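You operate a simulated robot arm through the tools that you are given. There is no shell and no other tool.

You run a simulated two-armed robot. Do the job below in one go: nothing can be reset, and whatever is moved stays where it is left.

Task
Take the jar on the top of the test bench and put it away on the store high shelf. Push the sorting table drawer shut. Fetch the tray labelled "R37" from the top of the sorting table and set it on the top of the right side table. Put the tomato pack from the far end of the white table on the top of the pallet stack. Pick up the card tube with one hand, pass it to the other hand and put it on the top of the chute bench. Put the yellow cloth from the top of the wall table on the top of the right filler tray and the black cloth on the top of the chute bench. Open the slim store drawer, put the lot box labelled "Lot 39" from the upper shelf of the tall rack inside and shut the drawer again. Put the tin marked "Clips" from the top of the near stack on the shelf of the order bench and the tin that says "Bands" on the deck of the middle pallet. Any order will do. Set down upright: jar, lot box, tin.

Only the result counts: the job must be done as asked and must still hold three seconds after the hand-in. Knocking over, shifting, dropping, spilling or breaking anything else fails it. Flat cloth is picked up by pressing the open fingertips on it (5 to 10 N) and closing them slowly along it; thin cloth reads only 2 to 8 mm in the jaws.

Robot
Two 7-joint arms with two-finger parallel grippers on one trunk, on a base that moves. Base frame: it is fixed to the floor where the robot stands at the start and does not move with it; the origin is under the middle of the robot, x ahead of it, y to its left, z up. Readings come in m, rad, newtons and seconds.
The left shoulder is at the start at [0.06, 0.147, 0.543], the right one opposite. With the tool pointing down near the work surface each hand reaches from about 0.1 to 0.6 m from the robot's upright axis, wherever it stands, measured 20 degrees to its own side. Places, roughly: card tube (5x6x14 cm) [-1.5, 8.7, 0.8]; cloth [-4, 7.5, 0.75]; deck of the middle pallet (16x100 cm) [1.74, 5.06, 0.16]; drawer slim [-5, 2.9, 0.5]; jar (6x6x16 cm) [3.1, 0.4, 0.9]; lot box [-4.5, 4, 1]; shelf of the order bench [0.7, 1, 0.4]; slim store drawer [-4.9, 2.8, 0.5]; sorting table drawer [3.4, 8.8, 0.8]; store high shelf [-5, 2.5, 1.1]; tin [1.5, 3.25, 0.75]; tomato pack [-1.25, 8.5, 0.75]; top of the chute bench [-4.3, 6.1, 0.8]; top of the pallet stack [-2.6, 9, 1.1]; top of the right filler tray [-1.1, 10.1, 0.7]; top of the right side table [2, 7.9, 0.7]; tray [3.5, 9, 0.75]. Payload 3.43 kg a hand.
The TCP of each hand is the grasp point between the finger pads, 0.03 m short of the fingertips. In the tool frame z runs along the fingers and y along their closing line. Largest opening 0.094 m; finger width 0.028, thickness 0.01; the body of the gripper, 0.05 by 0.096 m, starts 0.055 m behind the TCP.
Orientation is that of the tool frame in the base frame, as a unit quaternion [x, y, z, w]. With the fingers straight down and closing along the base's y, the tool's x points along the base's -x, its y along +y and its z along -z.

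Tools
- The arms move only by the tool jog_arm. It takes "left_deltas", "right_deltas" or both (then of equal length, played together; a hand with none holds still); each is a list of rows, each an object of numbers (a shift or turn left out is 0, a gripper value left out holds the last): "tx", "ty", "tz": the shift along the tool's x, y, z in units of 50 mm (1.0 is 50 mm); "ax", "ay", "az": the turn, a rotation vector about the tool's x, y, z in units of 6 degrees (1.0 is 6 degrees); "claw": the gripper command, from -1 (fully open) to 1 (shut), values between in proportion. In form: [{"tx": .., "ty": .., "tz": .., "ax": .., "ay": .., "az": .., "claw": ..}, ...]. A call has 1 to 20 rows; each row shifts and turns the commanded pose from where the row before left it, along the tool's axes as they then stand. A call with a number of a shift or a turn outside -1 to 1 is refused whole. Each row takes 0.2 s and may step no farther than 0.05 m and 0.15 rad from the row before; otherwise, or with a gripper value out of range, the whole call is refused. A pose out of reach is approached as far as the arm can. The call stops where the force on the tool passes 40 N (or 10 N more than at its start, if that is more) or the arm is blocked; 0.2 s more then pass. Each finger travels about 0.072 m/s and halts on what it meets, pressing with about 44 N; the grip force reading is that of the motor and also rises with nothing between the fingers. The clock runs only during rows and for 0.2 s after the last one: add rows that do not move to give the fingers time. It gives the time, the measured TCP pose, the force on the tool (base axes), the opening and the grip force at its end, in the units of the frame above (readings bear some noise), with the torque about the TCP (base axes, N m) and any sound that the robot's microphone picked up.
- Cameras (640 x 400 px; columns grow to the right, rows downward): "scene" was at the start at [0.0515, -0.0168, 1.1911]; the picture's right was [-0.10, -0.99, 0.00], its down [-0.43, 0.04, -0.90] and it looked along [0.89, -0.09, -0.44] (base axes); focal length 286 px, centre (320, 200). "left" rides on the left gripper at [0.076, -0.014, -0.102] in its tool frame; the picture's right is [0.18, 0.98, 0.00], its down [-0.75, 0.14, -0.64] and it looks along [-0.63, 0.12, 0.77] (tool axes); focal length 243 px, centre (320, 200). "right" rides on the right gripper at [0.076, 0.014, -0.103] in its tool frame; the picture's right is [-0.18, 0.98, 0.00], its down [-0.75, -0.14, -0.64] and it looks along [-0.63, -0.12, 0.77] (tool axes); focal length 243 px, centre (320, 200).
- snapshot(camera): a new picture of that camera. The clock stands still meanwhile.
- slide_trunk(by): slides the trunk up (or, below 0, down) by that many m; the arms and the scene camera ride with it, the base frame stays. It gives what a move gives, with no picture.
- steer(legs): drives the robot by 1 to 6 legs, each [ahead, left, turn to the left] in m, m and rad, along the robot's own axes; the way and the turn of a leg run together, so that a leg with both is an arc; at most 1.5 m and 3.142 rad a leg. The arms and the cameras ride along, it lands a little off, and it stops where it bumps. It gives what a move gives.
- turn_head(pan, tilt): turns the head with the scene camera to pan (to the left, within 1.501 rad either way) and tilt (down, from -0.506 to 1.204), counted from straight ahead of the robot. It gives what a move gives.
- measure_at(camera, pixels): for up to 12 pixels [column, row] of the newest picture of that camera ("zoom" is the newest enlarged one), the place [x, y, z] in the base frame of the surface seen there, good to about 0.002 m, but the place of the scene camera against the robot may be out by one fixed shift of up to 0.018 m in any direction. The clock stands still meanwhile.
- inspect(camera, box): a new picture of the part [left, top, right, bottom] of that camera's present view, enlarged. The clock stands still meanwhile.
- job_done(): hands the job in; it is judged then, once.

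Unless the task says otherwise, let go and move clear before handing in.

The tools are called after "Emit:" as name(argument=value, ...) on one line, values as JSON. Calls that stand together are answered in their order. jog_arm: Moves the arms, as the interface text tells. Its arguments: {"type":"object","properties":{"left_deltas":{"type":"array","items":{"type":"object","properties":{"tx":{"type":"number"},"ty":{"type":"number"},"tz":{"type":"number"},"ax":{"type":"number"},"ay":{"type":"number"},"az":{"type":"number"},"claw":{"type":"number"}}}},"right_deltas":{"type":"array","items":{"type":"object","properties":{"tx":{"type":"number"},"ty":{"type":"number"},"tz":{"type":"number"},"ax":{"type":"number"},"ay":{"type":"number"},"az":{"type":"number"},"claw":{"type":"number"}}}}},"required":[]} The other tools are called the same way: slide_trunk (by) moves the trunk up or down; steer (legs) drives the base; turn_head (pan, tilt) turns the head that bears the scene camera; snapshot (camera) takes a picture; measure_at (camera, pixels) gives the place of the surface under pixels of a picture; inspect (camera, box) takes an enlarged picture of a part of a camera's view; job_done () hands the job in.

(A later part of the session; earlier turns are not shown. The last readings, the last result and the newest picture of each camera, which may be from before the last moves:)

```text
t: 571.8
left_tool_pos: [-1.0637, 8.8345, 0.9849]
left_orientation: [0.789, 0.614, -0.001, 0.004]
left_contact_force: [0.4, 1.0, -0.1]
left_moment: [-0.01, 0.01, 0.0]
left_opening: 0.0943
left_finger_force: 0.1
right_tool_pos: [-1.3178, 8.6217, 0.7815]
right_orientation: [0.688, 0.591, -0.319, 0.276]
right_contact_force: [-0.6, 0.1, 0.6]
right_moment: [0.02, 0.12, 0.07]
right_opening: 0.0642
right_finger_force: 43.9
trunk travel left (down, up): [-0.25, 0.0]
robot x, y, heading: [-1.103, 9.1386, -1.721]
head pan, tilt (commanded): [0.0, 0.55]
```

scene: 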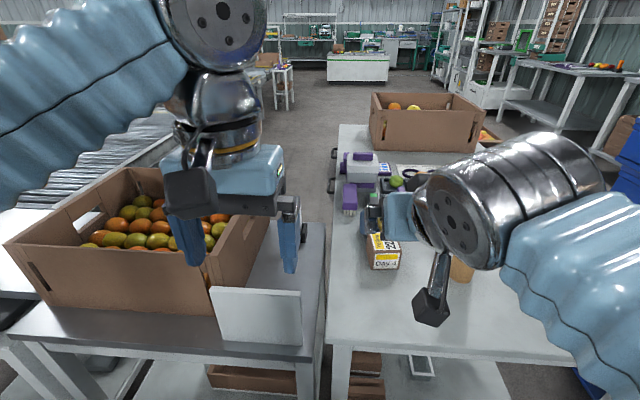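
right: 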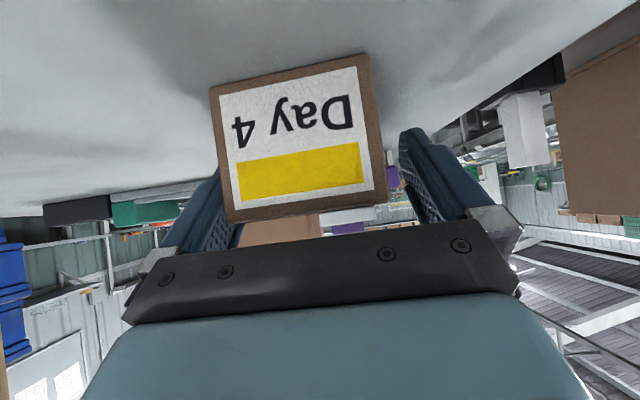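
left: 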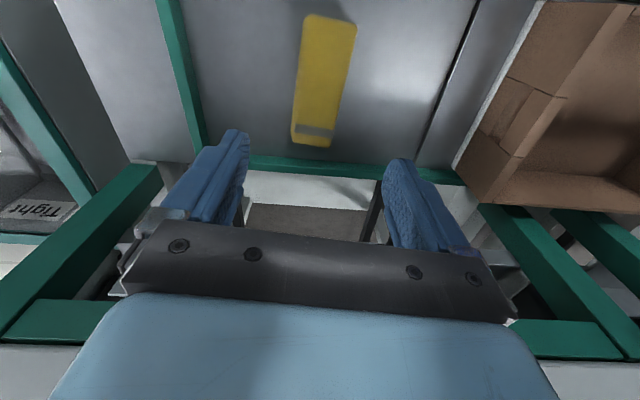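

Gripped at 64 mm. Lift straight up 12 cm.

Emit:
jog_arm(right_deltas=[{"tz": -0.2, "tx": -0.24}, {"tz": -0.4, "tx": -0.48}, {"tz": -0.5, "tx": -0.6}, {"tz": -0.5, "tx": -0.6}, {}])

Emit:
snapshot(camera="right")

Emit:
snapshot(camera="scene")

```text
t: 573.0
left_tool_pos: [-1.0616, 8.8353, 0.984]
left_orientation: [0.789, 0.615, 0.0, 0.004]
left_contact_force: [-0.5, 0.6, -0.1]
left_moment: [-0.01, 0.0, 0.0]
left_opening: 0.094
left_finger_force: 0.0
right_tool_pos: [-1.3177, 8.6219, 0.907]
right_orientation: [0.688, 0.591, -0.318, 0.277]
right_contact_force: [-0.8, -0.3, -2.6]
right_moment: [0.08, 0.0, -0.03]
right_opening: 0.0641
right_finger_force: 44.2
trunk travel left (down, up): [-0.25, 0.0]
robot x, y, heading: [-1.1006, 9.1362, -1.722]
head pan, tilt (commanded): [0.0, 0.55]
```

```text
taken
```

right: 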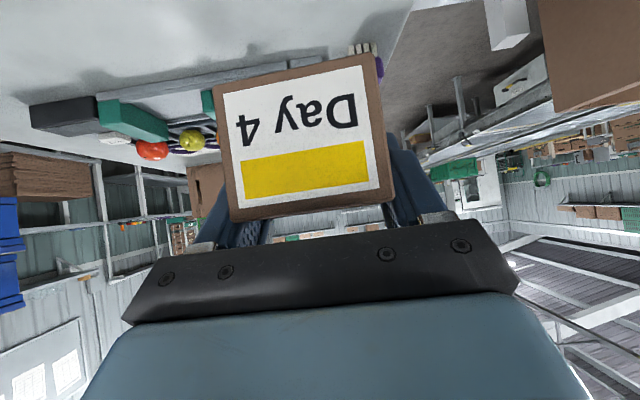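

```text
taken
```

scene: 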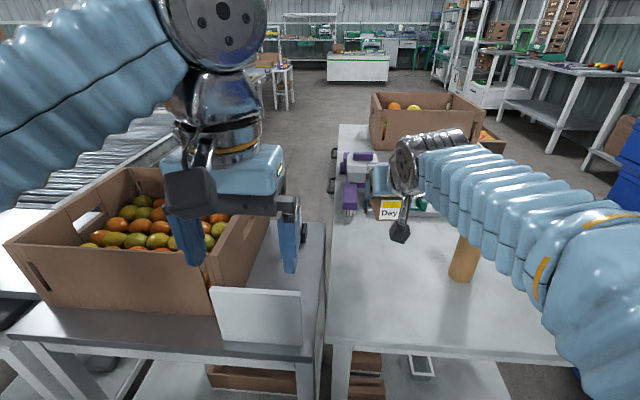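

The pack is held (2.6 N). Raise it further, back away from the table, and sidestep west toward the pallet stack's north-east corner.

Emit:
jog_arm(right_deltas=[{"tz": -0.5, "tx": -0.6}, {"tz": -0.5, "tx": -0.6}, {"tz": -0.3, "tx": -0.36}, {}])

Emit:
steer(legs=[[-0.36, 0, 0], [0, -0.65, -0.05]])

Emit:
turn_head(pan=-0.6, tilt=0.45)

Emit:
snapshot(camera="scene")

```text
t: 574.0
left_tool_pos: [-1.0632, 8.8353, 0.9842]
left_orientation: [0.789, 0.615, 0.0, 0.004]
left_contact_force: [-0.7, -0.4, 0.3]
left_moment: [-0.05, 0.0, 0.01]
left_opening: 0.0941
left_finger_force: 0.1
right_tool_pos: [-1.3165, 8.6221, 1.008]
right_orientation: [0.688, 0.591, -0.318, 0.276]
right_contact_force: [0.2, -0.4, -1.8]
right_moment: [0.09, 0.03, -0.02]
right_opening: 0.0642
right_finger_force: 44.2
trunk travel left (down, up): [-0.25, 0.0]
robot x, y, heading: [-1.1003, 9.1434, -1.721]
head pan, tilt (commanded): [0.0, 0.55]
```

```text
t: 579.5
left_tool_pos: [-1.6592, 9.3002, 0.9844]
left_orientation: [0.804, 0.594, 0.0, 0.004]
left_contact_force: [-0.7, 0.3, 0.0]
left_moment: [-0.01, -0.01, 0.02]
left_opening: 0.094
left_finger_force: 0.0
right_tool_pos: [-1.923, 9.0988, 1.0075]
right_orientation: [0.702, 0.573, -0.326, 0.269]
right_contact_force: [1.1, -0.1, -2.8]
right_moment: [0.07, -0.03, 0.01]
right_opening: 0.0641
right_finger_force: 44.0
trunk travel left (down, up): [-0.25, 0.0]
robot x, y, heading: [-1.6784, 9.6016, -1.771]
head pan, tilt (commanded): [0.0, 0.55]
```

```text
t: 580.5
left_tool_pos: [-1.6587, 9.2995, 0.9843]
left_orientation: [0.804, 0.595, -0.001, 0.004]
left_contact_force: [0.3, -0.3, 0.2]
left_moment: [-0.02, -0.01, 0.0]
left_opening: 0.094
left_finger_force: 0.1
right_tool_pos: [-1.9225, 9.1, 1.0078]
right_orientation: [0.702, 0.573, -0.326, 0.268]
right_contact_force: [-0.1, -0.5, -2.6]
right_moment: [0.07, -0.01, -0.02]
right_opening: 0.0639
right_finger_force: 43.7
trunk travel left (down, up): [-0.25, 0.0]
robot x, y, heading: [-1.6819, 9.6059, -1.771]
head pan, tilt (commanded): [-0.6, 0.45]
```

```text
taken
```

scene: 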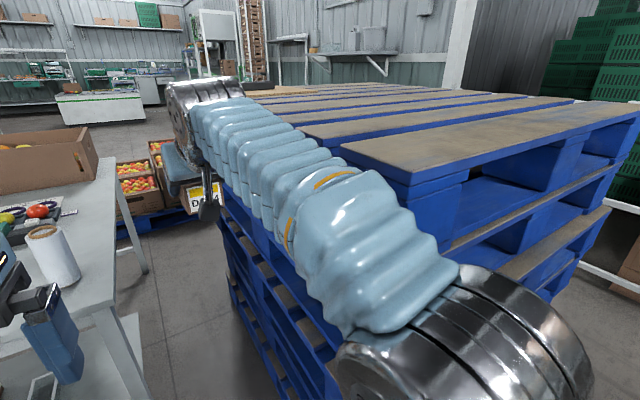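

The stack's top deck with wide boards is in view. I measure the boards near this corner to choose a landing spot.

Emit:
measure_at(camera="scene", pixels=[[450, 155], [420, 178], [360, 150], [500, 125], [430, 122], [350, 130], [310, 130], [400, 112], [300, 115], [410, 185], [345, 146], [320, 138]])

Emit:
inspect(camera="scene", box=[240, 70, 640, 220])

```text
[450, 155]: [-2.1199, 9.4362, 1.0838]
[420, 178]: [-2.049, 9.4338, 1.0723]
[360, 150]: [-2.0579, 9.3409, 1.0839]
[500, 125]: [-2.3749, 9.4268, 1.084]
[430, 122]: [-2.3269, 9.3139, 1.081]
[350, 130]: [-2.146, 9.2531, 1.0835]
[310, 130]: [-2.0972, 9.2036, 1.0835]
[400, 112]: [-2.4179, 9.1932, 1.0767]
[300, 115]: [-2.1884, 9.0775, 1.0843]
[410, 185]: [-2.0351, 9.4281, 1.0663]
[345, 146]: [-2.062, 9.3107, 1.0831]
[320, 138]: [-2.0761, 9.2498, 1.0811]
```

```text
1.60 times, centred on (440, 145) of scene
```

zoom: 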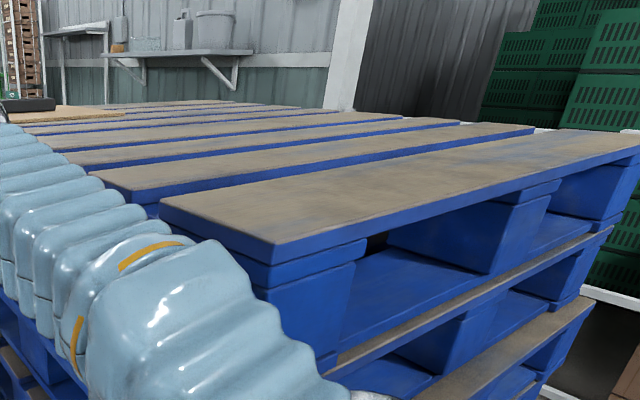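

The north board spans v≈8.60–8.74 (14 cm wide) at z 1.084. I retract the pack a bit and raise it to hover height, checking reach.

Emit:
jog_arm(right_deltas=[{"tz": -0.6, "tx": 0.5}, {"tz": -0.6, "tx": 0.5}, {"tz": -0.6, "tx": 0.5}, {"tz": -0.44, "tx": -0.525}, {"tz": -0.44, "tx": -0.525}, {"tz": -0.44, "tx": -0.525}, {"tz": -0.44, "tx": -0.525}, {}])

```text
t: 582.3
left_tool_pos: [-1.6586, 9.3009, 0.9834]
left_orientation: [0.804, 0.595, 0.0, 0.004]
left_contact_force: [-0.5, -1.1, 1.3]
left_moment: [-0.02, -0.04, -0.04]
left_opening: 0.094
left_finger_force: 0.1
right_tool_pos: [-1.9, 9.2119, 1.1455]
right_orientation: [0.703, 0.574, -0.324, 0.267]
right_contact_force: [0.0, -0.1, -2.3]
right_moment: [0.06, 0.03, -0.01]
right_opening: 0.0639
right_finger_force: 43.9
trunk travel left (down, up): [-0.25, 0.0]
robot x, y, heading: [-1.6854, 9.6023, -1.771]
head pan, tilt (commanded): [-0.6, 0.45]
```

Hover reached (pack bottom ≈1.104). Try another 1.5 cm up for margin, then rotate right toward the stack corner.

Emit:
jog_arm(right_deltas=[{"tz": -0.2, "tx": -0.23}, {}])

Emit:
steer(legs=[[0, 0, -0.85]])

Emit:
turn_head(pan=-0.1, tilt=0.45)

Emit:
snapshot(camera="scene")

```text
t: 582.9
left_tool_pos: [-1.6584, 9.3002, 0.985]
left_orientation: [0.804, 0.595, -0.001, 0.004]
left_contact_force: [-1.1, 0.3, 0.3]
left_moment: [-0.02, -0.01, -0.02]
left_opening: 0.094
left_finger_force: 0.0
right_tool_pos: [-1.8997, 9.2131, 1.1612]
right_orientation: [0.702, 0.574, -0.326, 0.268]
right_contact_force: [0.4, -0.2, -1.9]
right_moment: [0.08, -0.03, 0.01]
right_opening: 0.064
right_finger_force: 44.0
trunk travel left (down, up): [-0.25, 0.0]
robot x, y, heading: [-1.6801, 9.6071, -1.775]
head pan, tilt (commanded): [-0.6, 0.45]
```

```text
t: 585.5
left_tool_pos: [-1.8983, 9.3892, 0.9841]
left_orientation: [0.979, 0.203, -0.003, 0.003]
left_contact_force: [0.0, 0.6, -0.2]
left_moment: [0.02, -0.01, 0.01]
left_opening: 0.0937
left_finger_force: 0.1
right_tool_pos: [-2.1217, 9.5148, 1.1619]
right_orientation: [0.878, 0.228, -0.408, 0.108]
right_contact_force: [-0.5, -0.1, -2.0]
right_moment: [0.0, -0.07, 0.01]
right_opening: 0.0639
right_finger_force: 44.2
trunk travel left (down, up): [-0.25, 0.0]
robot x, y, heading: [-1.6831, 9.603, -2.64]
head pan, tilt (commanded): [-0.6, 0.45]
```

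```text
t: 586.5
left_tool_pos: [-1.8985, 9.3893, 0.984]
left_orientation: [0.979, 0.203, -0.003, 0.004]
left_contact_force: [-0.1, -0.2, -0.1]
left_moment: [-0.01, -0.01, 0.01]
left_opening: 0.0942
left_finger_force: 0.0
right_tool_pos: [-2.1197, 9.516, 1.1613]
right_orientation: [0.878, 0.227, -0.408, 0.108]
right_contact_force: [-0.2, 1.1, -2.9]
right_moment: [0.02, -0.08, -0.01]
right_opening: 0.064
right_finger_force: 43.6
trunk travel left (down, up): [-0.25, 0.0]
robot x, y, heading: [-1.6845, 9.6054, -2.636]
head pan, tilt (commanded): [-0.099, 0.45]
```

```text
taken
```

scene: 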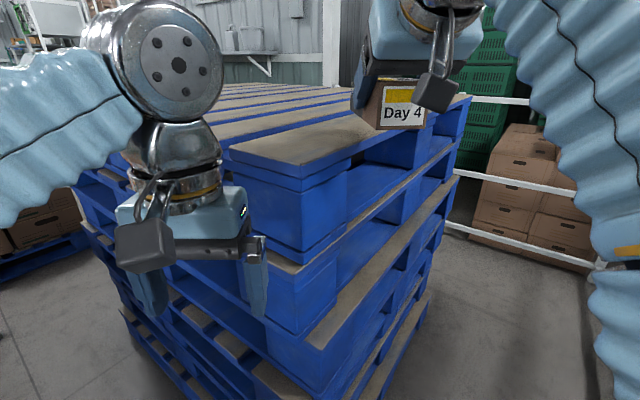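

The pack hovers over the north edge; it needs to be ~11 cm further south. I shift the base diagonally (8 cm ahead, 8.5 cm left).

Emit:
steer(legs=[[0.0, 0.087, 0], [0.078, 0, 0]])

Emit:
snapshot(camera="scene")

Emit:
snapshot(camera="right")

```text
t: 588.2
left_tool_pos: [-1.9246, 9.2756, 0.9846]
left_orientation: [0.979, 0.204, -0.002, 0.003]
left_contact_force: [0.2, 0.1, 0.2]
left_moment: [-0.03, 0.02, -0.02]
left_opening: 0.0941
left_finger_force: 0.1
right_tool_pos: [-2.1482, 9.402, 1.1606]
right_orientation: [0.878, 0.227, -0.409, 0.107]
right_contact_force: [0.5, 0.9, -2.3]
right_moment: [0.04, -0.06, 0.0]
right_opening: 0.064
right_finger_force: 44.5
trunk travel left (down, up): [-0.25, 0.0]
robot x, y, heading: [-1.7116, 9.4905, -2.635]
head pan, tilt (commanded): [-0.099, 0.45]
```

```text
taken
```

scene: 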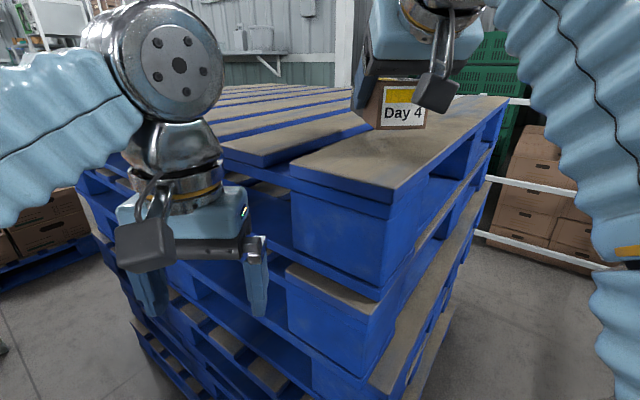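

```text
taken
```

right: 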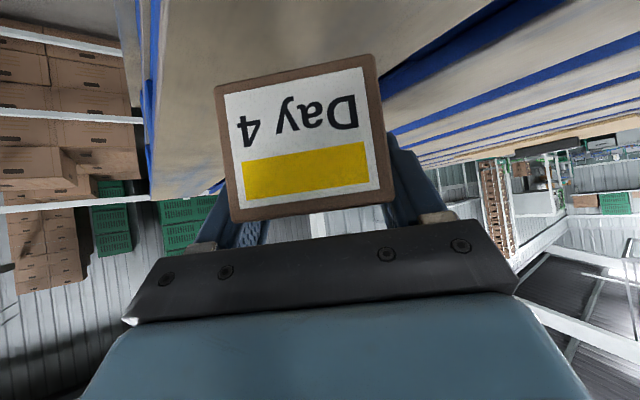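

I check in the wrist view where the board edges lie relative to the pack.

Emit:
measure_at(camera="right", pixels=[[160, 150], [200, 60], [385, 65], [430, 45], [420, 70], [300, 20], [480, 20], [450, 110], [155, 60]])

```text
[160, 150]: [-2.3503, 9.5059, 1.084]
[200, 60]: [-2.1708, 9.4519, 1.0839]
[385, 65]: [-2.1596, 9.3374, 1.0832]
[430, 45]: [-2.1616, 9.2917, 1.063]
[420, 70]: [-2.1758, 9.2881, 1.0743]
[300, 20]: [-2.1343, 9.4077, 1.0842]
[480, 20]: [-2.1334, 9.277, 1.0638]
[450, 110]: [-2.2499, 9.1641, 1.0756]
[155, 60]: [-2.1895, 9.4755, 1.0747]
```

The pack will rest mostly on the north board (v 8.604–8.732), centre of mass well inside. Lower it gently.

Emit:
jog_arm(right_deltas=[{"tz": 0.13, "tx": 0.155}, {"tz": 0.13, "tx": 0.155}, {"tz": 0.06, "tx": 0.07}, {}])

Emit:
jog_arm(right_deltas=[{"tz": 0.035, "tx": 0.042}, {}, {"tz": 0.03, "tx": 0.036}, {}, {"tz": 0.025, "tx": 0.03}, {}])

```text
t: 589.2
left_tool_pos: [-1.9248, 9.2766, 0.9857]
left_orientation: [0.979, 0.203, -0.003, 0.004]
left_contact_force: [0.5, -0.9, 0.0]
left_moment: [-0.02, -0.02, 0.0]
left_opening: 0.0938
left_finger_force: 0.1
right_tool_pos: [-2.1482, 9.4036, 1.1363]
right_orientation: [0.879, 0.226, -0.407, 0.107]
right_contact_force: [-0.3, 1.2, -2.0]
right_moment: [0.05, -0.08, -0.03]
right_opening: 0.0638
right_finger_force: 44.2
trunk travel left (down, up): [-0.25, 0.0]
robot x, y, heading: [-1.7094, 9.4904, -2.634]
head pan, tilt (commanded): [-0.099, 0.45]
```

```text
t: 590.6
left_tool_pos: [-1.9239, 9.2758, 0.9845]
left_orientation: [0.979, 0.203, -0.003, 0.003]
left_contact_force: [-0.4, 0.0, 0.1]
left_moment: [0.06, -0.04, -0.01]
left_opening: 0.0939
left_finger_force: 0.1
right_tool_pos: [-2.1477, 9.4027, 1.1283]
right_orientation: [0.878, 0.227, -0.408, 0.107]
right_contact_force: [0.4, 0.2, -2.4]
right_moment: [0.04, -0.09, -0.02]
right_opening: 0.0641
right_finger_force: 43.9
trunk travel left (down, up): [-0.25, 0.0]
robot x, y, heading: [-1.7119, 9.4903, -2.637]
head pan, tilt (commanded): [-0.099, 0.45]
```

Emit:
jog_arm(right_deltas=[{"tz": 0.03, "tx": 0.036}, {}, {"tz": 0.025, "tx": 0.03}, {}, {}])

```text
t: 591.8
left_tool_pos: [-1.9247, 9.2755, 0.9847]
left_orientation: [0.979, 0.203, -0.003, 0.004]
left_contact_force: [0.3, 0.3, -0.6]
left_moment: [0.04, 0.03, 0.01]
left_opening: 0.0939
left_finger_force: 0.1
right_tool_pos: [-2.1477, 9.4025, 1.1253]
right_orientation: [0.878, 0.227, -0.408, 0.107]
right_contact_force: [-1.9, -0.1, 2.8]
right_moment: [-0.12, 0.56, -0.05]
right_opening: 0.0643
right_finger_force: 43.9
trunk travel left (down, up): [-0.25, 0.0]
robot x, y, heading: [-1.7072, 9.4908, -2.642]
head pan, tilt (commanded): [-0.099, 0.45]
```

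Contact. Open slowly and withdraw along the tool axis.

Emit:
jog_arm(right_deltas=[{"claw": -0.42}, {"claw": -0.5}, {"claw": -0.7}, {"claw": -0.9}, {}, {"tz": -0.4}, {"tz": -0.7}, {"tz": -0.5}, {}])

Emit:
snapshot(camera="right")

Emit:
snapshot(camera="scene")

```text
t: 593.8
left_tool_pos: [-1.925, 9.2769, 0.9846]
left_orientation: [0.979, 0.204, -0.003, 0.003]
left_contact_force: [0.0, -0.5, 0.6]
left_moment: [0.03, -0.02, -0.01]
left_opening: 0.0941
left_finger_force: 0.0
right_tool_pos: [-2.0954, 9.4332, 1.1751]
right_orientation: [0.878, 0.227, -0.408, 0.107]
right_contact_force: [-0.7, -0.1, 0.3]
right_moment: [0.0, -0.02, 0.0]
right_opening: 0.0896
right_finger_force: 0.1
trunk travel left (down, up): [-0.25, 0.0]
robot x, y, heading: [-1.7094, 9.4895, -2.637]
head pan, tilt (commanded): [-0.099, 0.45]
```

```text
taken
```

right: 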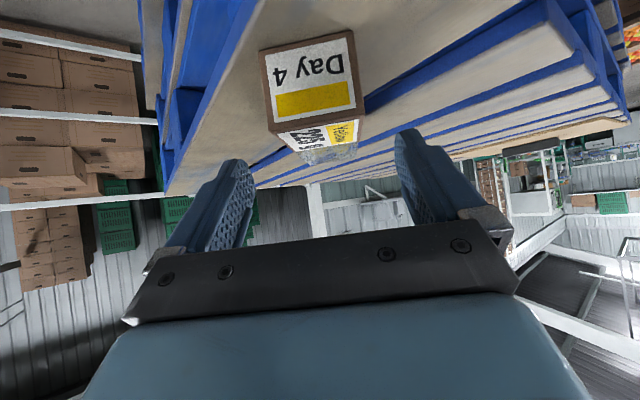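

```text
taken
```

scene: 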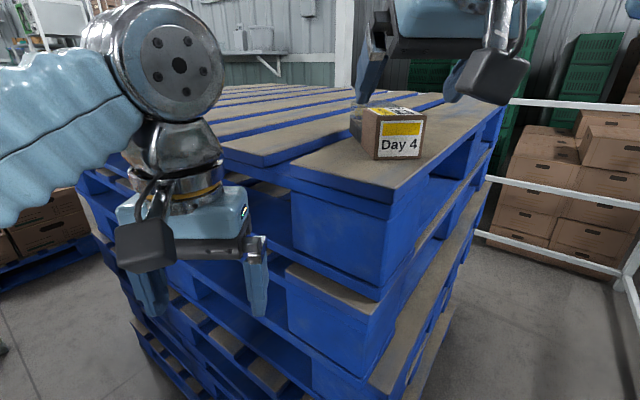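

The tomato pack sits on the stack. Next the card tube: I back off from the stack and turn back to face the white table.

Emit:
steer(legs=[[-0.12, 0, 0], [0, 0, 0.85], [0, 0.42, 0]])

Emit:
turn_head(pan=0.0, tilt=0.55)

Emit:
snapshot(camera="scene")

```text
t: 599.5
left_tool_pos: [-1.1649, 9.1523, 0.9843]
left_orientation: [0.81, 0.587, -0.001, 0.005]
left_contact_force: [-0.4, 0.3, 1.0]
left_moment: [0.0, 0.03, 0.01]
left_opening: 0.094
left_finger_force: 0.0
right_tool_pos: [-1.3956, 9.1289, 1.1751]
right_orientation: [0.707, 0.567, -0.328, 0.265]
right_contact_force: [0.1, 0.3, -0.8]
right_moment: [0.03, -0.03, -0.01]
right_opening: 0.0892
right_finger_force: 0.1
trunk travel left (down, up): [-0.25, 0.0]
robot x, y, heading: [-1.1845, 9.4554, -1.796]
head pan, tilt (commanded): [-0.099, 0.45]
```

```text
t: 600.1
left_tool_pos: [-1.1639, 9.152, 0.9845]
left_orientation: [0.809, 0.587, -0.001, 0.005]
left_contact_force: [0.5, -0.5, 0.1]
left_moment: [0.04, -0.02, -0.01]
left_opening: 0.0942
left_finger_force: 0.1
right_tool_pos: [-1.3957, 9.1279, 1.1765]
right_orientation: [0.707, 0.568, -0.328, 0.266]
right_contact_force: [-0.1, -0.7, 0.5]
right_moment: [-0.01, -0.01, 0.01]
right_opening: 0.0894
right_finger_force: 0.1
trunk travel left (down, up): [-0.25, 0.0]
robot x, y, heading: [-1.1858, 9.4567, -1.789]
head pan, tilt (commanded): [0.0, 0.55]
```

```text
taken
```

scene: 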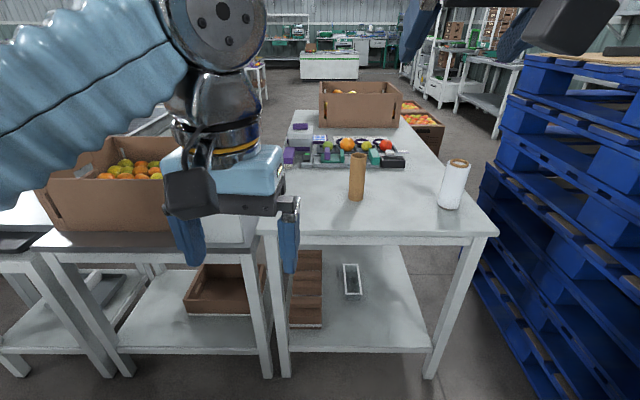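

The tube stands at about (-1.460, 8.702), 10 cm to my right of centre. I lower the right hand, point it straight down and yaw it so the fingers close front-to-back.

Emit:
jog_arm(right_deltas=[{"tz": 0.52, "tx": 0.62, "claw": -1}, {"tz": 0.52, "tx": 0.62}, {"tz": 0.52, "tx": 0.62}, {"tz": 0.52, "tx": 0.62}, {"tz": 0.4, "tx": 0.48}, {"ay": 1}, {"ay": 1}, {"ay": 1}, {"ay": 1}, {"ay": 1}, {"ay": 1}, {"ay": 1}, {"ay": 1}, {"ay": 0.33}, {}])

Emit:
jog_arm(right_deltas=[{"az": -1}, {"az": -1}, {"az": -1}, {"az": -1}, {"az": -1}, {"az": -1}, {"az": -1}, {"az": -1}, {"az": -1}, {"az": -1}, {"az": -1}, {"az": -1}, {"az": -1}, {"az": -1}, {"az": -1}, {}])

Emit:
steer(legs=[[0.22, 0, 0]])

Emit:
snapshot(camera="right")

Emit:
snapshot(camera="scene")

```text
t: 603.4
left_tool_pos: [-1.1637, 9.1526, 0.985]
left_orientation: [0.809, 0.587, -0.001, 0.005]
left_contact_force: [0.8, 0.3, 0.3]
left_moment: [0.01, 0.0, -0.01]
left_opening: 0.0943
left_finger_force: 0.1
right_tool_pos: [-1.3934, 9.1278, 0.9811]
right_orientation: [0.779, 0.627, -0.005, 0.004]
right_contact_force: [0.6, 0.5, -0.3]
right_moment: [0.01, -0.03, 0.02]
right_opening: 0.0939
right_finger_force: 0.1
trunk travel left (down, up): [-0.25, 0.0]
robot x, y, heading: [-1.1817, 9.4504, -1.787]
head pan, tilt (commanded): [0.0, 0.55]
```

```text
t: 606.8
left_tool_pos: [-1.1629, 9.1526, 0.9837]
left_orientation: [0.81, 0.587, -0.003, 0.004]
left_contact_force: [0.1, -0.2, -0.1]
left_moment: [-0.01, 0.0, -0.02]
left_opening: 0.094
left_finger_force: 0.1
right_tool_pos: [-1.3942, 9.1302, 0.9822]
right_orientation: [0.108, 0.994, 0.001, 0.002]
right_contact_force: [0.5, 0.0, -0.4]
right_moment: [-0.01, -0.02, 0.03]
right_opening: 0.0939
right_finger_force: 0.1
trunk travel left (down, up): [-0.25, 0.0]
robot x, y, heading: [-1.1815, 9.4539, -1.789]
head pan, tilt (commanded): [0.0, 0.55]
```

```text
t: 608.5
left_tool_pos: [-1.2141, 8.9341, 0.9849]
left_orientation: [0.81, 0.586, -0.001, 0.004]
left_contact_force: [-0.1, 0.4, 0.1]
left_moment: [-0.01, -0.01, 0.0]
left_opening: 0.0938
left_finger_force: 0.0
right_tool_pos: [-1.4439, 8.9118, 0.9828]
right_orientation: [0.11, 0.994, 0.001, 0.002]
right_contact_force: [0.3, 0.4, -0.2]
right_moment: [0.0, 0.01, 0.04]
right_opening: 0.094
right_finger_force: 0.1
trunk travel left (down, up): [-0.25, 0.0]
robot x, y, heading: [-1.2297, 9.2373, -1.794]
head pan, tilt (commanded): [0.0, 0.55]
```

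```text
taken
```

right: 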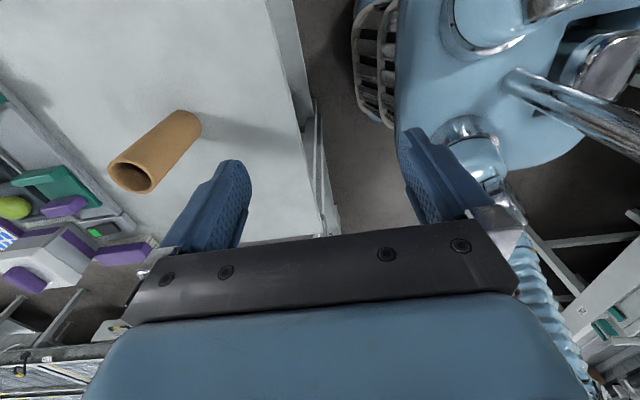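

```text
taken
```

scene: 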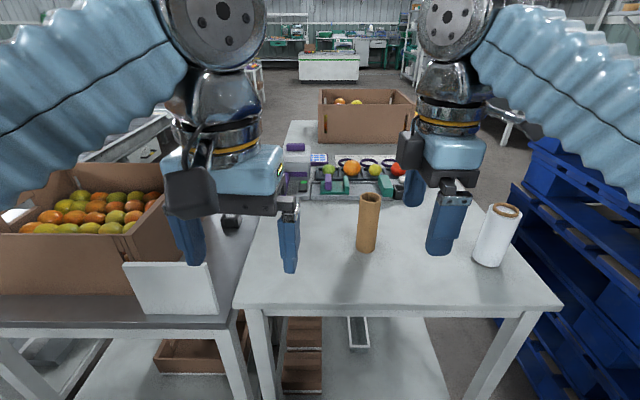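

The tube is at (150,155) in the right wrist view. I measure its rim to get its axis.

Emit:
measure_at(camera="right", pixels=[[113, 168], [156, 180], [135, 160], [130, 190], [175, 120], [150, 140], [185, 140], [160, 155]])

Emit:
inspect(camera="right", box=[90, 90, 230, 210])

```text
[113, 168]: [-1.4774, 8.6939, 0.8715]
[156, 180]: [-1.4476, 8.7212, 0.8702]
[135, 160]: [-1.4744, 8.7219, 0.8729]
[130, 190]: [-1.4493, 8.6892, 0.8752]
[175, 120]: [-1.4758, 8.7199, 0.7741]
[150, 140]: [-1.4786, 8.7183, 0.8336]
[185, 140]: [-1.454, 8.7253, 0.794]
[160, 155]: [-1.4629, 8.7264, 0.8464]
```

```text
3.33 times, centred on (160, 150) of right
```

zoom: 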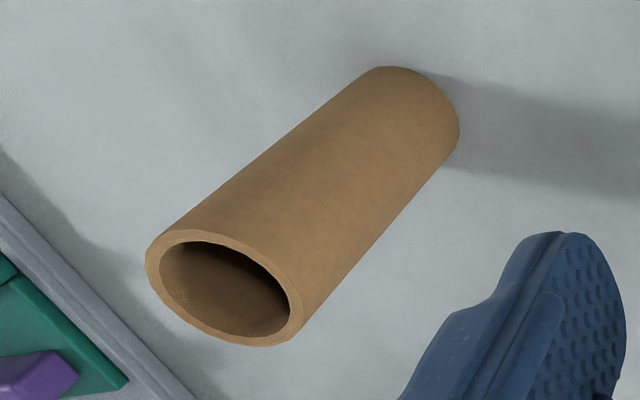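

Tube axis at (-1.462, 8.7065), top z≈0.877. Move 9 cm closer, then bring the right hand above it.

Emit:
steer(legs=[[0.09, 0, 0]])

Emit:
jog_arm(right_deltas=[{"tz": 0.8}, {"tx": -0.55, "ty": -0.4}, {"ty": -0.9}, {"ty": -0.9}, {}])

Emit:
snapshot(camera="right")

```text
t: 609.5
left_tool_pos: [-1.234, 8.8457, 0.9841]
left_orientation: [0.81, 0.586, -0.001, 0.004]
left_contact_force: [-1.2, 1.1, 0.3]
left_moment: [-0.01, 0.0, -0.02]
left_opening: 0.0943
left_finger_force: 0.1
right_tool_pos: [-1.4648, 8.8243, 0.9826]
right_orientation: [0.11, 0.994, 0.0, 0.002]
right_contact_force: [0.0, 0.3, 0.0]
right_moment: [-0.06, 0.03, -0.04]
right_opening: 0.0938
right_finger_force: 0.1
trunk travel left (down, up): [-0.25, 0.0]
robot x, y, heading: [-1.2495, 9.149, -1.798]
head pan, tilt (commanded): [0.0, 0.55]
```

```text
t: 610.8
left_tool_pos: [-1.2341, 8.8448, 0.9858]
left_orientation: [0.81, 0.586, -0.001, 0.004]
left_contact_force: [0.6, 0.7, 0.0]
left_moment: [0.0, -0.01, -0.01]
left_opening: 0.0938
left_finger_force: 0.1
right_tool_pos: [-1.4615, 8.7089, 0.9421]
right_orientation: [0.109, 0.994, 0.001, 0.001]
right_contact_force: [-0.6, -0.6, 0.1]
right_moment: [-0.02, 0.0, 0.01]
right_opening: 0.094
right_finger_force: 0.0
trunk travel left (down, up): [-0.25, 0.0]
robot x, y, heading: [-1.2529, 9.1524, -1.794]
head pan, tilt (commanded): [0.0, 0.55]
```

```text
taken
```

right: 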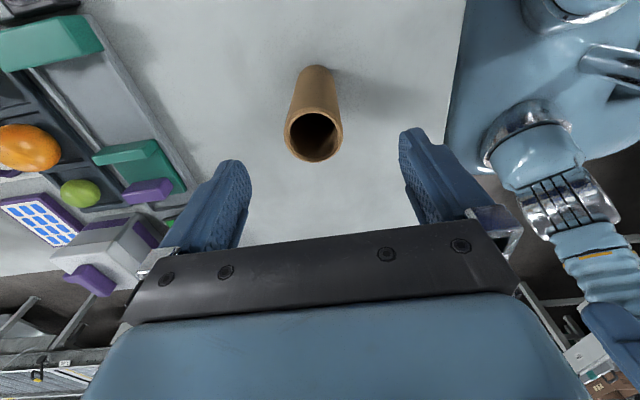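

Centred over the tube. Lower 8 cm over its upper end and close.

Emit:
jog_arm(right_deltas=[{"ty": -0.04, "tz": 0.6}, {"tz": 0.6}, {"tz": 0.4}, {}, {"claw": -0.6}, {"claw": -0.3}, {"claw": -0.1}, {"claw": 0.1}, {"claw": 0.5}, {"claw": 1}, {}])

Emit:
snapshot(camera="right")

```text
t: 613.1
left_tool_pos: [-1.2344, 8.8455, 0.9847]
left_orientation: [0.81, 0.587, -0.001, 0.003]
left_contact_force: [0.9, 0.2, 0.3]
left_moment: [-0.01, -0.03, 0.01]
left_opening: 0.094
left_finger_force: 0.1
right_tool_pos: [-1.4634, 8.708, 0.8608]
right_orientation: [0.109, 0.994, 0.001, 0.002]
right_contact_force: [0.0, 0.6, 0.1]
right_moment: [-0.01, -0.03, 0.0]
right_opening: 0.0503
right_finger_force: 43.7
trunk travel left (down, up): [-0.25, 0.0]
robot x, y, heading: [-1.2504, 9.1502, -1.794]
head pan, tilt (commanded): [0.0, 0.55]
```

```text
taken
```

right: 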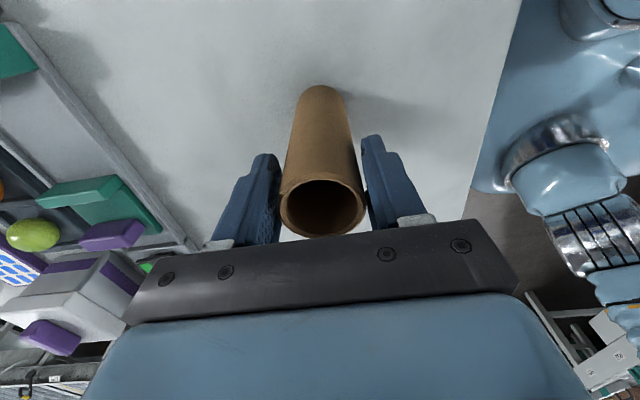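

Tube gripped (50 mm). Lift it and back away from the table into the open lane.

Emit:
jog_arm(right_deltas=[{"tz": -0.3}, {"tz": -0.6}, {"tz": -0.6}, {}])

Emit:
steer(legs=[[-0.33, 0, 0]])

Emit:
snapshot(camera="scene")

```text
t: 614.1
left_tool_pos: [-1.2341, 8.8455, 0.9857]
left_orientation: [0.81, 0.586, -0.001, 0.004]
left_contact_force: [-0.3, -0.4, -0.6]
left_moment: [-0.03, -0.01, 0.03]
left_opening: 0.094
left_finger_force: 0.1
right_tool_pos: [-1.4637, 8.7076, 0.9379]
right_orientation: [0.11, 0.994, 0.002, 0.002]
right_contact_force: [-0.4, -0.6, -1.2]
right_moment: [0.01, 0.04, 0.02]
right_opening: 0.0505
right_finger_force: 44.6
trunk travel left (down, up): [-0.25, 0.0]
robot x, y, heading: [-1.2471, 9.1529, -1.794]
head pan, tilt (commanded): [0.0, 0.55]
```

```text
t: 616.3
left_tool_pos: [-1.1612, 9.1668, 0.9842]
left_orientation: [0.809, 0.588, -0.001, 0.004]
left_contact_force: [0.0, -0.8, -0.6]
left_moment: [0.02, 0.03, -0.03]
left_opening: 0.094
left_finger_force: 0.0
right_tool_pos: [-1.3887, 9.0277, 0.9377]
right_orientation: [0.107, 0.994, 0.0, 0.001]
right_contact_force: [0.6, -0.8, -1.0]
right_moment: [0.01, 0.02, 0.01]
right_opening: 0.0502
right_finger_force: 43.4
trunk travel left (down, up): [-0.25, 0.0]
robot x, y, heading: [-1.1812, 9.4716, -1.789]
head pan, tilt (commanded): [0.0, 0.55]
```

```text
taken
```

scene: 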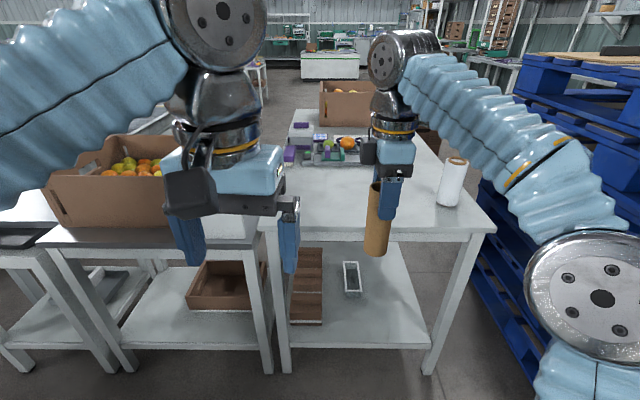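

Tube held vertically by its top. For the hand-over I bring the right hand near the middle, and prepare the left hand: move it out left, pitch it to 40° below horizontal.

Emit:
jog_arm(left_deltas=[{"tz": 0.9}, {"ty": 0.7}, {"ty": 0.7, "tx": -0.5}, {"tx": -0.9}, {"tx": -0.9}, {"ay": -1}, {"ay": -1}, {"ay": -1}, {"ay": -1}, {"ay": -1}, {"ay": -1}, {"ay": -1}, {"ay": -1}, {"ay": -0.33}, {}], right_deltas=[{"ty": 0.5}, {"ty": 0.47}, {"tx": -0.45}, {"tx": -0.45}, {}, {}, {}, {}, {}, {}, {}, {}, {}, {}, {}])

Emit:
snapshot(camera="scene")

```text
t: 619.5
left_tool_pos: [-1.1298, 9.0359, 0.9409]
left_orientation: [0.732, 0.532, -0.343, 0.252]
left_contact_force: [0.0, -1.0, 0.5]
left_moment: [-0.01, 0.0, 0.0]
left_opening: 0.0943
left_finger_force: 0.0
right_tool_pos: [-1.335, 9.0654, 0.9389]
right_orientation: [0.107, 0.994, 0.001, 0.001]
right_contact_force: [0.1, -0.7, -0.9]
right_moment: [0.0, 0.02, 0.01]
right_opening: 0.0503
right_finger_force: 44.6
trunk travel left (down, up): [-0.25, 0.0]
robot x, y, heading: [-1.1794, 9.4703, -1.788]
head pan, tilt (commanded): [0.0, 0.55]
```

```text
taken
```

scene: 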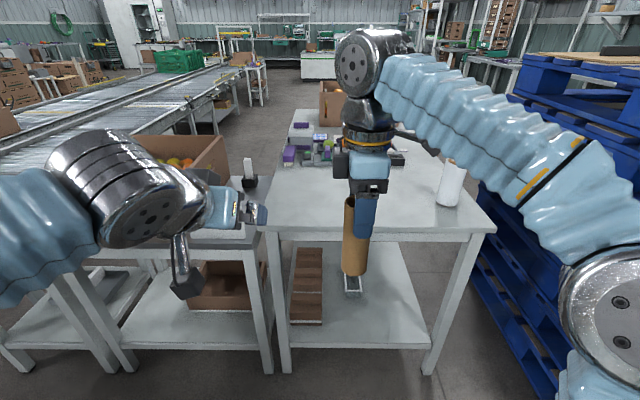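

Left hand is pitched 40° with its fingers toward the table. Now yaw it to the right (about the vertical) so it points at the tube.

Emit:
jog_arm(left_deltas=[{"ax": 0.766, "az": 0.642}, {"ax": 0.766, "az": 0.642}, {"ax": 0.766, "az": 0.642}, {"ax": 0.766, "az": 0.642}, {"ax": 0.766, "az": 0.642}, {"ax": 0.766, "az": 0.642}, {"ax": 0.766, "az": 0.642}, {"ax": 0.766, "az": 0.642}, {"ax": 0.766, "az": 0.642}, {"ax": 0.766, "az": 0.642}, {}])

Emit:
snapshot(camera="scene")

```text
t: 621.9
left_tool_pos: [-1.1297, 9.0353, 0.94]
left_orientation: [0.902, 0.094, -0.42, 0.048]
left_contact_force: [-0.6, 0.1, 0.2]
left_moment: [-0.03, 0.0, 0.0]
left_opening: 0.0938
left_finger_force: 0.1
right_tool_pos: [-1.334, 9.065, 0.9389]
right_orientation: [0.108, 0.994, 0.002, 0.001]
right_contact_force: [-0.4, -0.9, -0.1]
right_moment: [-0.03, -0.01, 0.0]
right_opening: 0.0502
right_finger_force: 43.9
trunk travel left (down, up): [-0.25, 0.0]
robot x, y, heading: [-1.1805, 9.4704, -1.783]
head pan, tilt (commanded): [0.0, 0.55]
```

```text
taken
```

scene: 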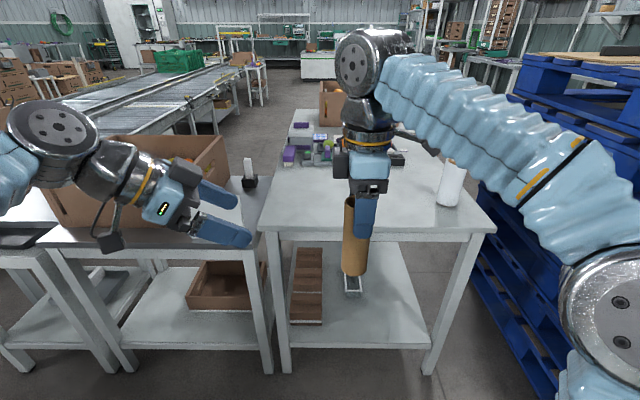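

Pointing 65° to the right; three more steps bring it square to the right hand's fingers.

Emit:
jog_arm(left_deltas=[{"ax": 0.766, "az": 0.642}, {"ax": 0.766, "az": 0.642}, {"ax": 0.766, "az": 0.642}, {"ax": 0.5, "az": 0.42}, {}])

Emit:
snapshot(camera="left")

```text
t: 623.1
left_tool_pos: [-1.1305, 9.0363, 0.9406]
left_orientation: [0.903, -0.08, -0.42, -0.034]
left_contact_force: [-0.1, 0.8, -0.1]
left_moment: [0.0, -0.01, 0.0]
left_opening: 0.094
left_finger_force: 0.1
right_tool_pos: [-1.3346, 9.0656, 0.9381]
right_orientation: [0.107, 0.994, 0.0, 0.001]
right_contact_force: [0.1, 0.7, -0.2]
right_moment: [0.0, 0.01, -0.02]
right_opening: 0.0504
right_finger_force: 43.8
trunk travel left (down, up): [-0.25, 0.0]
robot x, y, heading: [-1.1783, 9.4703, -1.788]
head pan, tilt (commanded): [0.0, 0.55]
```

```text
taken
```

left: 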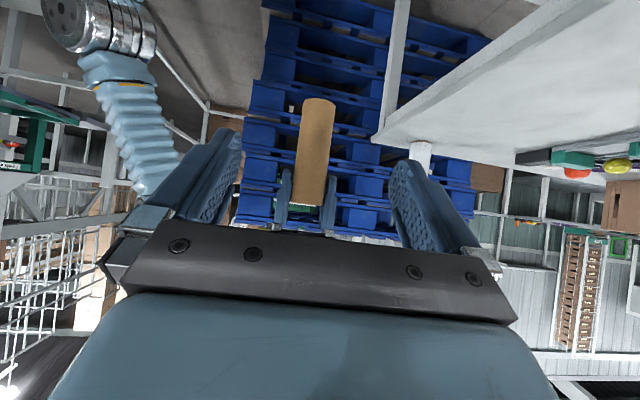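

The left hand now points right at the tube (visible at (315,150) with the right fingers). I shift onto its approach line and advance half-way.

Emit:
jog_arm(left_deltas=[{"tx": -0.7, "ty": 0.06}, {"tx": -0.69, "ty": 0.06}, {"tz": 0.7}, {"tz": 0.7}, {"tz": 0.6}, {}])

Emit:
snapshot(camera="left")

Emit:
inspect(camera="scene", box=[180, 120, 460, 300])

```text
t: 624.5
left_tool_pos: [-1.2507, 9.0491, 0.9285]
left_orientation: [0.904, -0.078, -0.42, -0.033]
left_contact_force: [-0.1, -0.2, 0.3]
left_moment: [0.01, -0.03, 0.01]
left_opening: 0.094
left_finger_force: 0.0
right_tool_pos: [-1.3345, 9.0654, 0.9386]
right_orientation: [0.108, 0.994, 0.001, 0.002]
right_contact_force: [-0.7, -0.3, -0.4]
right_moment: [0.0, 0.02, 0.0]
right_opening: 0.0505
right_finger_force: 43.9
trunk travel left (down, up): [-0.25, 0.0]
robot x, y, heading: [-1.1804, 9.4724, -1.79]
head pan, tilt (commanded): [0.0, 0.55]
```

```text
taken
```

left: 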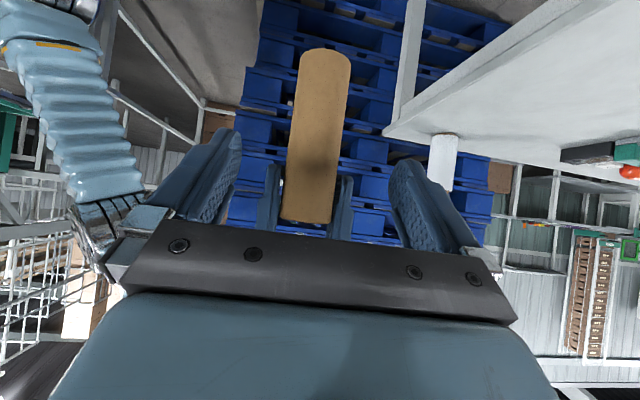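

```text
2.22 times, centred on (320, 210) of scene
```

zoom: 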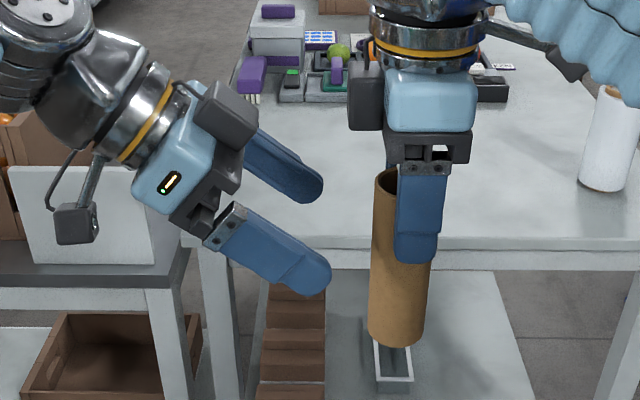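

Alignment looks good. I verify the tube's axis with the left wrist camera before closing in.

Emit:
measure_at(camera="left", pixels=[[300, 100], [320, 100], [342, 100], [292, 160], [315, 160], [336, 160], [325, 60], [270, 200], [342, 205]])

```text
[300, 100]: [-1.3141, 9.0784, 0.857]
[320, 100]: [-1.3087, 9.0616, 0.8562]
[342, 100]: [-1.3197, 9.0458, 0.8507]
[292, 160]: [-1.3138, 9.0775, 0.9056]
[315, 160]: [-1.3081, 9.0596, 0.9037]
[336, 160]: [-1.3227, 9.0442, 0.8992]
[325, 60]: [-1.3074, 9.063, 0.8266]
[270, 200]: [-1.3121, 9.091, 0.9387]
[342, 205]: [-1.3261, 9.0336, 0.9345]
```

The geometry checks: 10.3 cm straight along the left tool axis. Advance and close the left fingers on the lower half.

Emit:
jog_arm(left_deltas=[{"tz": 0.6}, {"tz": 0.6}, {"tz": 0.5}, {}])

Emit:
inspect(camera="scene", box=[180, 120, 460, 300])

```text
t: 625.5
left_tool_pos: [-1.3134, 9.0618, 0.8732]
left_orientation: [0.904, -0.078, -0.42, -0.033]
left_contact_force: [0.2, -0.9, 0.1]
left_moment: [0.0, 0.02, 0.0]
left_opening: 0.0938
left_finger_force: 0.2
right_tool_pos: [-1.3342, 9.0642, 0.9379]
right_orientation: [0.107, 0.994, 0.001, 0.002]
right_contact_force: [0.1, -0.1, -0.2]
right_moment: [0.02, 0.03, -0.01]
right_opening: 0.0504
right_finger_force: 43.4
trunk travel left (down, up): [-0.25, 0.0]
robot x, y, heading: [-1.1796, 9.4756, -1.792]
head pan, tilt (commanded): [0.0, 0.55]
```

```text
2.22 times, centred on (320, 210) of scene
```

zoom: 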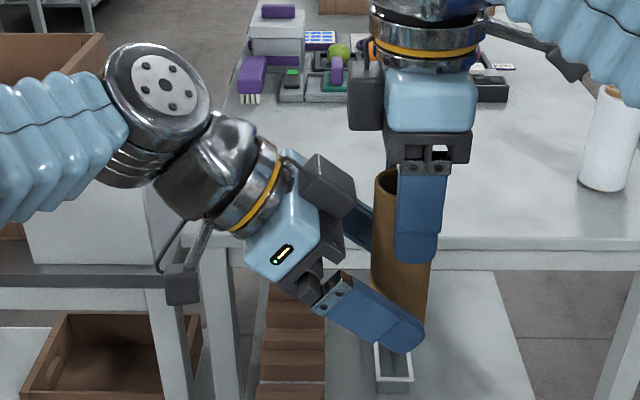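

No contact so far. Advance the last 17 mm and close the left hand.

Emit:
jog_arm(left_deltas=[{"tz": 0.34}, {}, {"claw": -0.6}, {"claw": -0.3}, {"claw": -0.15}, {"claw": 0.0}, {"claw": 0.3}, {"claw": 1}, {"claw": 1}, {}])

```text
t: 627.7
left_tool_pos: [-1.3253, 9.0633, 0.8635]
left_orientation: [0.904, -0.079, -0.419, -0.033]
left_contact_force: [23.4, -4.3, 5.0]
left_moment: [0.4, 1.31, 0.03]
left_opening: 0.0545
left_finger_force: 44.2
right_tool_pos: [-1.3351, 9.0658, 0.9376]
right_orientation: [0.108, 0.994, 0.001, 0.001]
right_contact_force: [-23.7, 5.1, -6.4]
right_moment: [-0.01, 0.44, 0.01]
right_opening: 0.0504
right_finger_force: 43.8
trunk travel left (down, up): [-0.25, 0.0]
robot x, y, heading: [-1.1777, 9.4714, -1.791]
head pan, tilt (commanded): [0.0, 0.55]
```

Both hands hold the tube (some 23 N between them). Now open the right hand and raise it away.

Emit:
jog_arm(right_deltas=[{"claw": 0.0}, {"claw": -0.2}, {"claw": -0.5}, {"claw": -0.9}, {"claw": -1}, {}])

Emit:
jog_arm(right_deltas=[{"tz": -0.3}, {"tz": -0.5}, {"tx": 0.3, "tz": -0.3}, {"tx": 0.6}, {"tx": 0.8}, {"tx": 0.8}, {}])

Emit:
inspect(camera="scene", box=[180, 120, 460, 300])

```text
t: 629.1
left_tool_pos: [-1.3263, 9.064, 0.863]
left_orientation: [0.904, -0.079, -0.419, -0.034]
left_contact_force: [0.3, 0.3, 0.5]
left_moment: [-0.01, 0.01, -0.03]
left_opening: 0.0544
left_finger_force: 44.0
right_tool_pos: [-1.3352, 9.0652, 0.9372]
right_orientation: [0.107, 0.994, 0.001, 0.002]
right_contact_force: [0.4, 0.1, -0.1]
right_moment: [-0.02, -0.01, 0.01]
right_opening: 0.0939
right_finger_force: 0.1
trunk travel left (down, up): [-0.25, 0.0]
robot x, y, heading: [-1.1772, 9.4714, -1.791]
head pan, tilt (commanded): [0.0, 0.55]
```

```text
t: 630.7
left_tool_pos: [-1.3266, 9.0644, 0.8643]
left_orientation: [0.904, -0.079, -0.42, -0.034]
left_contact_force: [0.1, 0.4, 1.1]
left_moment: [-0.01, -0.02, -0.02]
left_opening: 0.0547
left_finger_force: 43.9
right_tool_pos: [-1.4399, 9.0869, 0.9697]
right_orientation: [0.108, 0.994, 0.001, 0.002]
right_contact_force: [0.2, -0.6, -0.5]
right_moment: [0.03, -0.01, 0.01]
right_opening: 0.0939
right_finger_force: 0.0
right hand out of reach, approached as far as the arm can: row 2, 3
trunk travel left (down, up): [-0.25, 0.0]
robot x, y, heading: [-1.1787, 9.4687, -1.793]
head pan, tilt (commanded): [0.0, 0.55]
```

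```text
2.22 times, centred on (320, 210) of scene
```

zoom: 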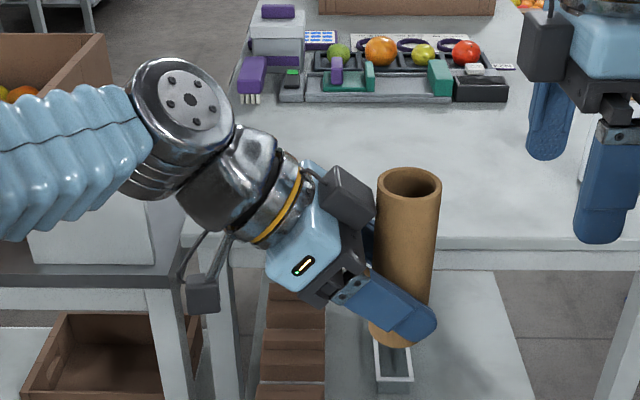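

The hand-over worked: the tube stands upright in the left hand. Now I return both tools to forward-pointing poses for the narrow passage: left yaw back, right yaw back.

Emit:
jog_arm(left_deltas=[{"ax": -0.766, "az": -0.642}, {"ax": -0.766, "az": -0.642}, {"ax": -0.766, "az": -0.642}, {"ax": -0.766, "az": -0.642}, {"ax": -0.766, "az": -0.642}, {"ax": -0.766, "az": -0.642}, {"ax": -0.766, "az": -0.642}, {"ax": -0.766, "az": -0.642}, {"ax": -0.766, "az": -0.642}, {"ax": -0.766, "az": -0.642}, {"ax": -0.766, "az": -0.642}, {"ax": -0.766, "az": -0.642}, {"ax": -0.766, "az": -0.642}, {"ax": -0.766, "az": -0.642}, {}], right_deltas=[{"az": 1}, {"az": 1}, {"az": 1}, {"az": 1}, {"az": 1}, {"az": 1}, {"az": 1}, {"az": 1}, {"az": 1}, {"az": 1}, {"az": 1}, {"az": 1}, {"az": 1}, {"az": 1}, {"az": 1}])

Emit:
snapshot(camera="scene")

```text
t: 633.9
left_tool_pos: [-1.3272, 9.0638, 0.8632]
left_orientation: [0.723, 0.545, -0.339, 0.258]
left_contact_force: [-0.8, -0.7, 0.6]
left_moment: [0.0, 0.01, 0.01]
left_opening: 0.0543
left_finger_force: 44.4
right_tool_pos: [-1.441, 9.0876, 0.9676]
right_orientation: [0.78, 0.626, 0.002, 0.0]
right_contact_force: [-0.5, -0.5, -0.4]
right_moment: [0.01, 0.02, 0.0]
right_opening: 0.0942
right_finger_force: 0.1
trunk travel left (down, up): [-0.25, 0.0]
robot x, y, heading: [-1.18, 9.4726, -1.793]
head pan, tilt (commanded): [0.0, 0.55]
```

```text
taken
```

scene: 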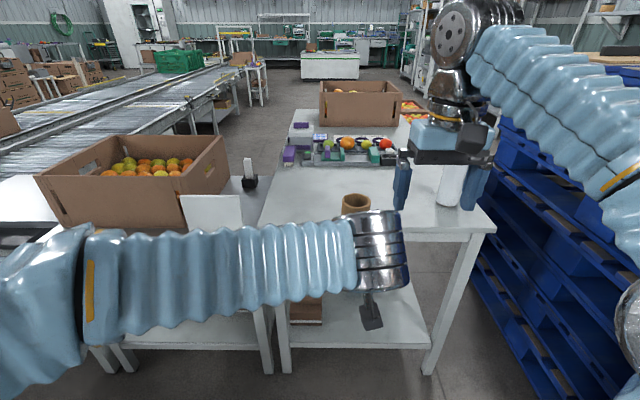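

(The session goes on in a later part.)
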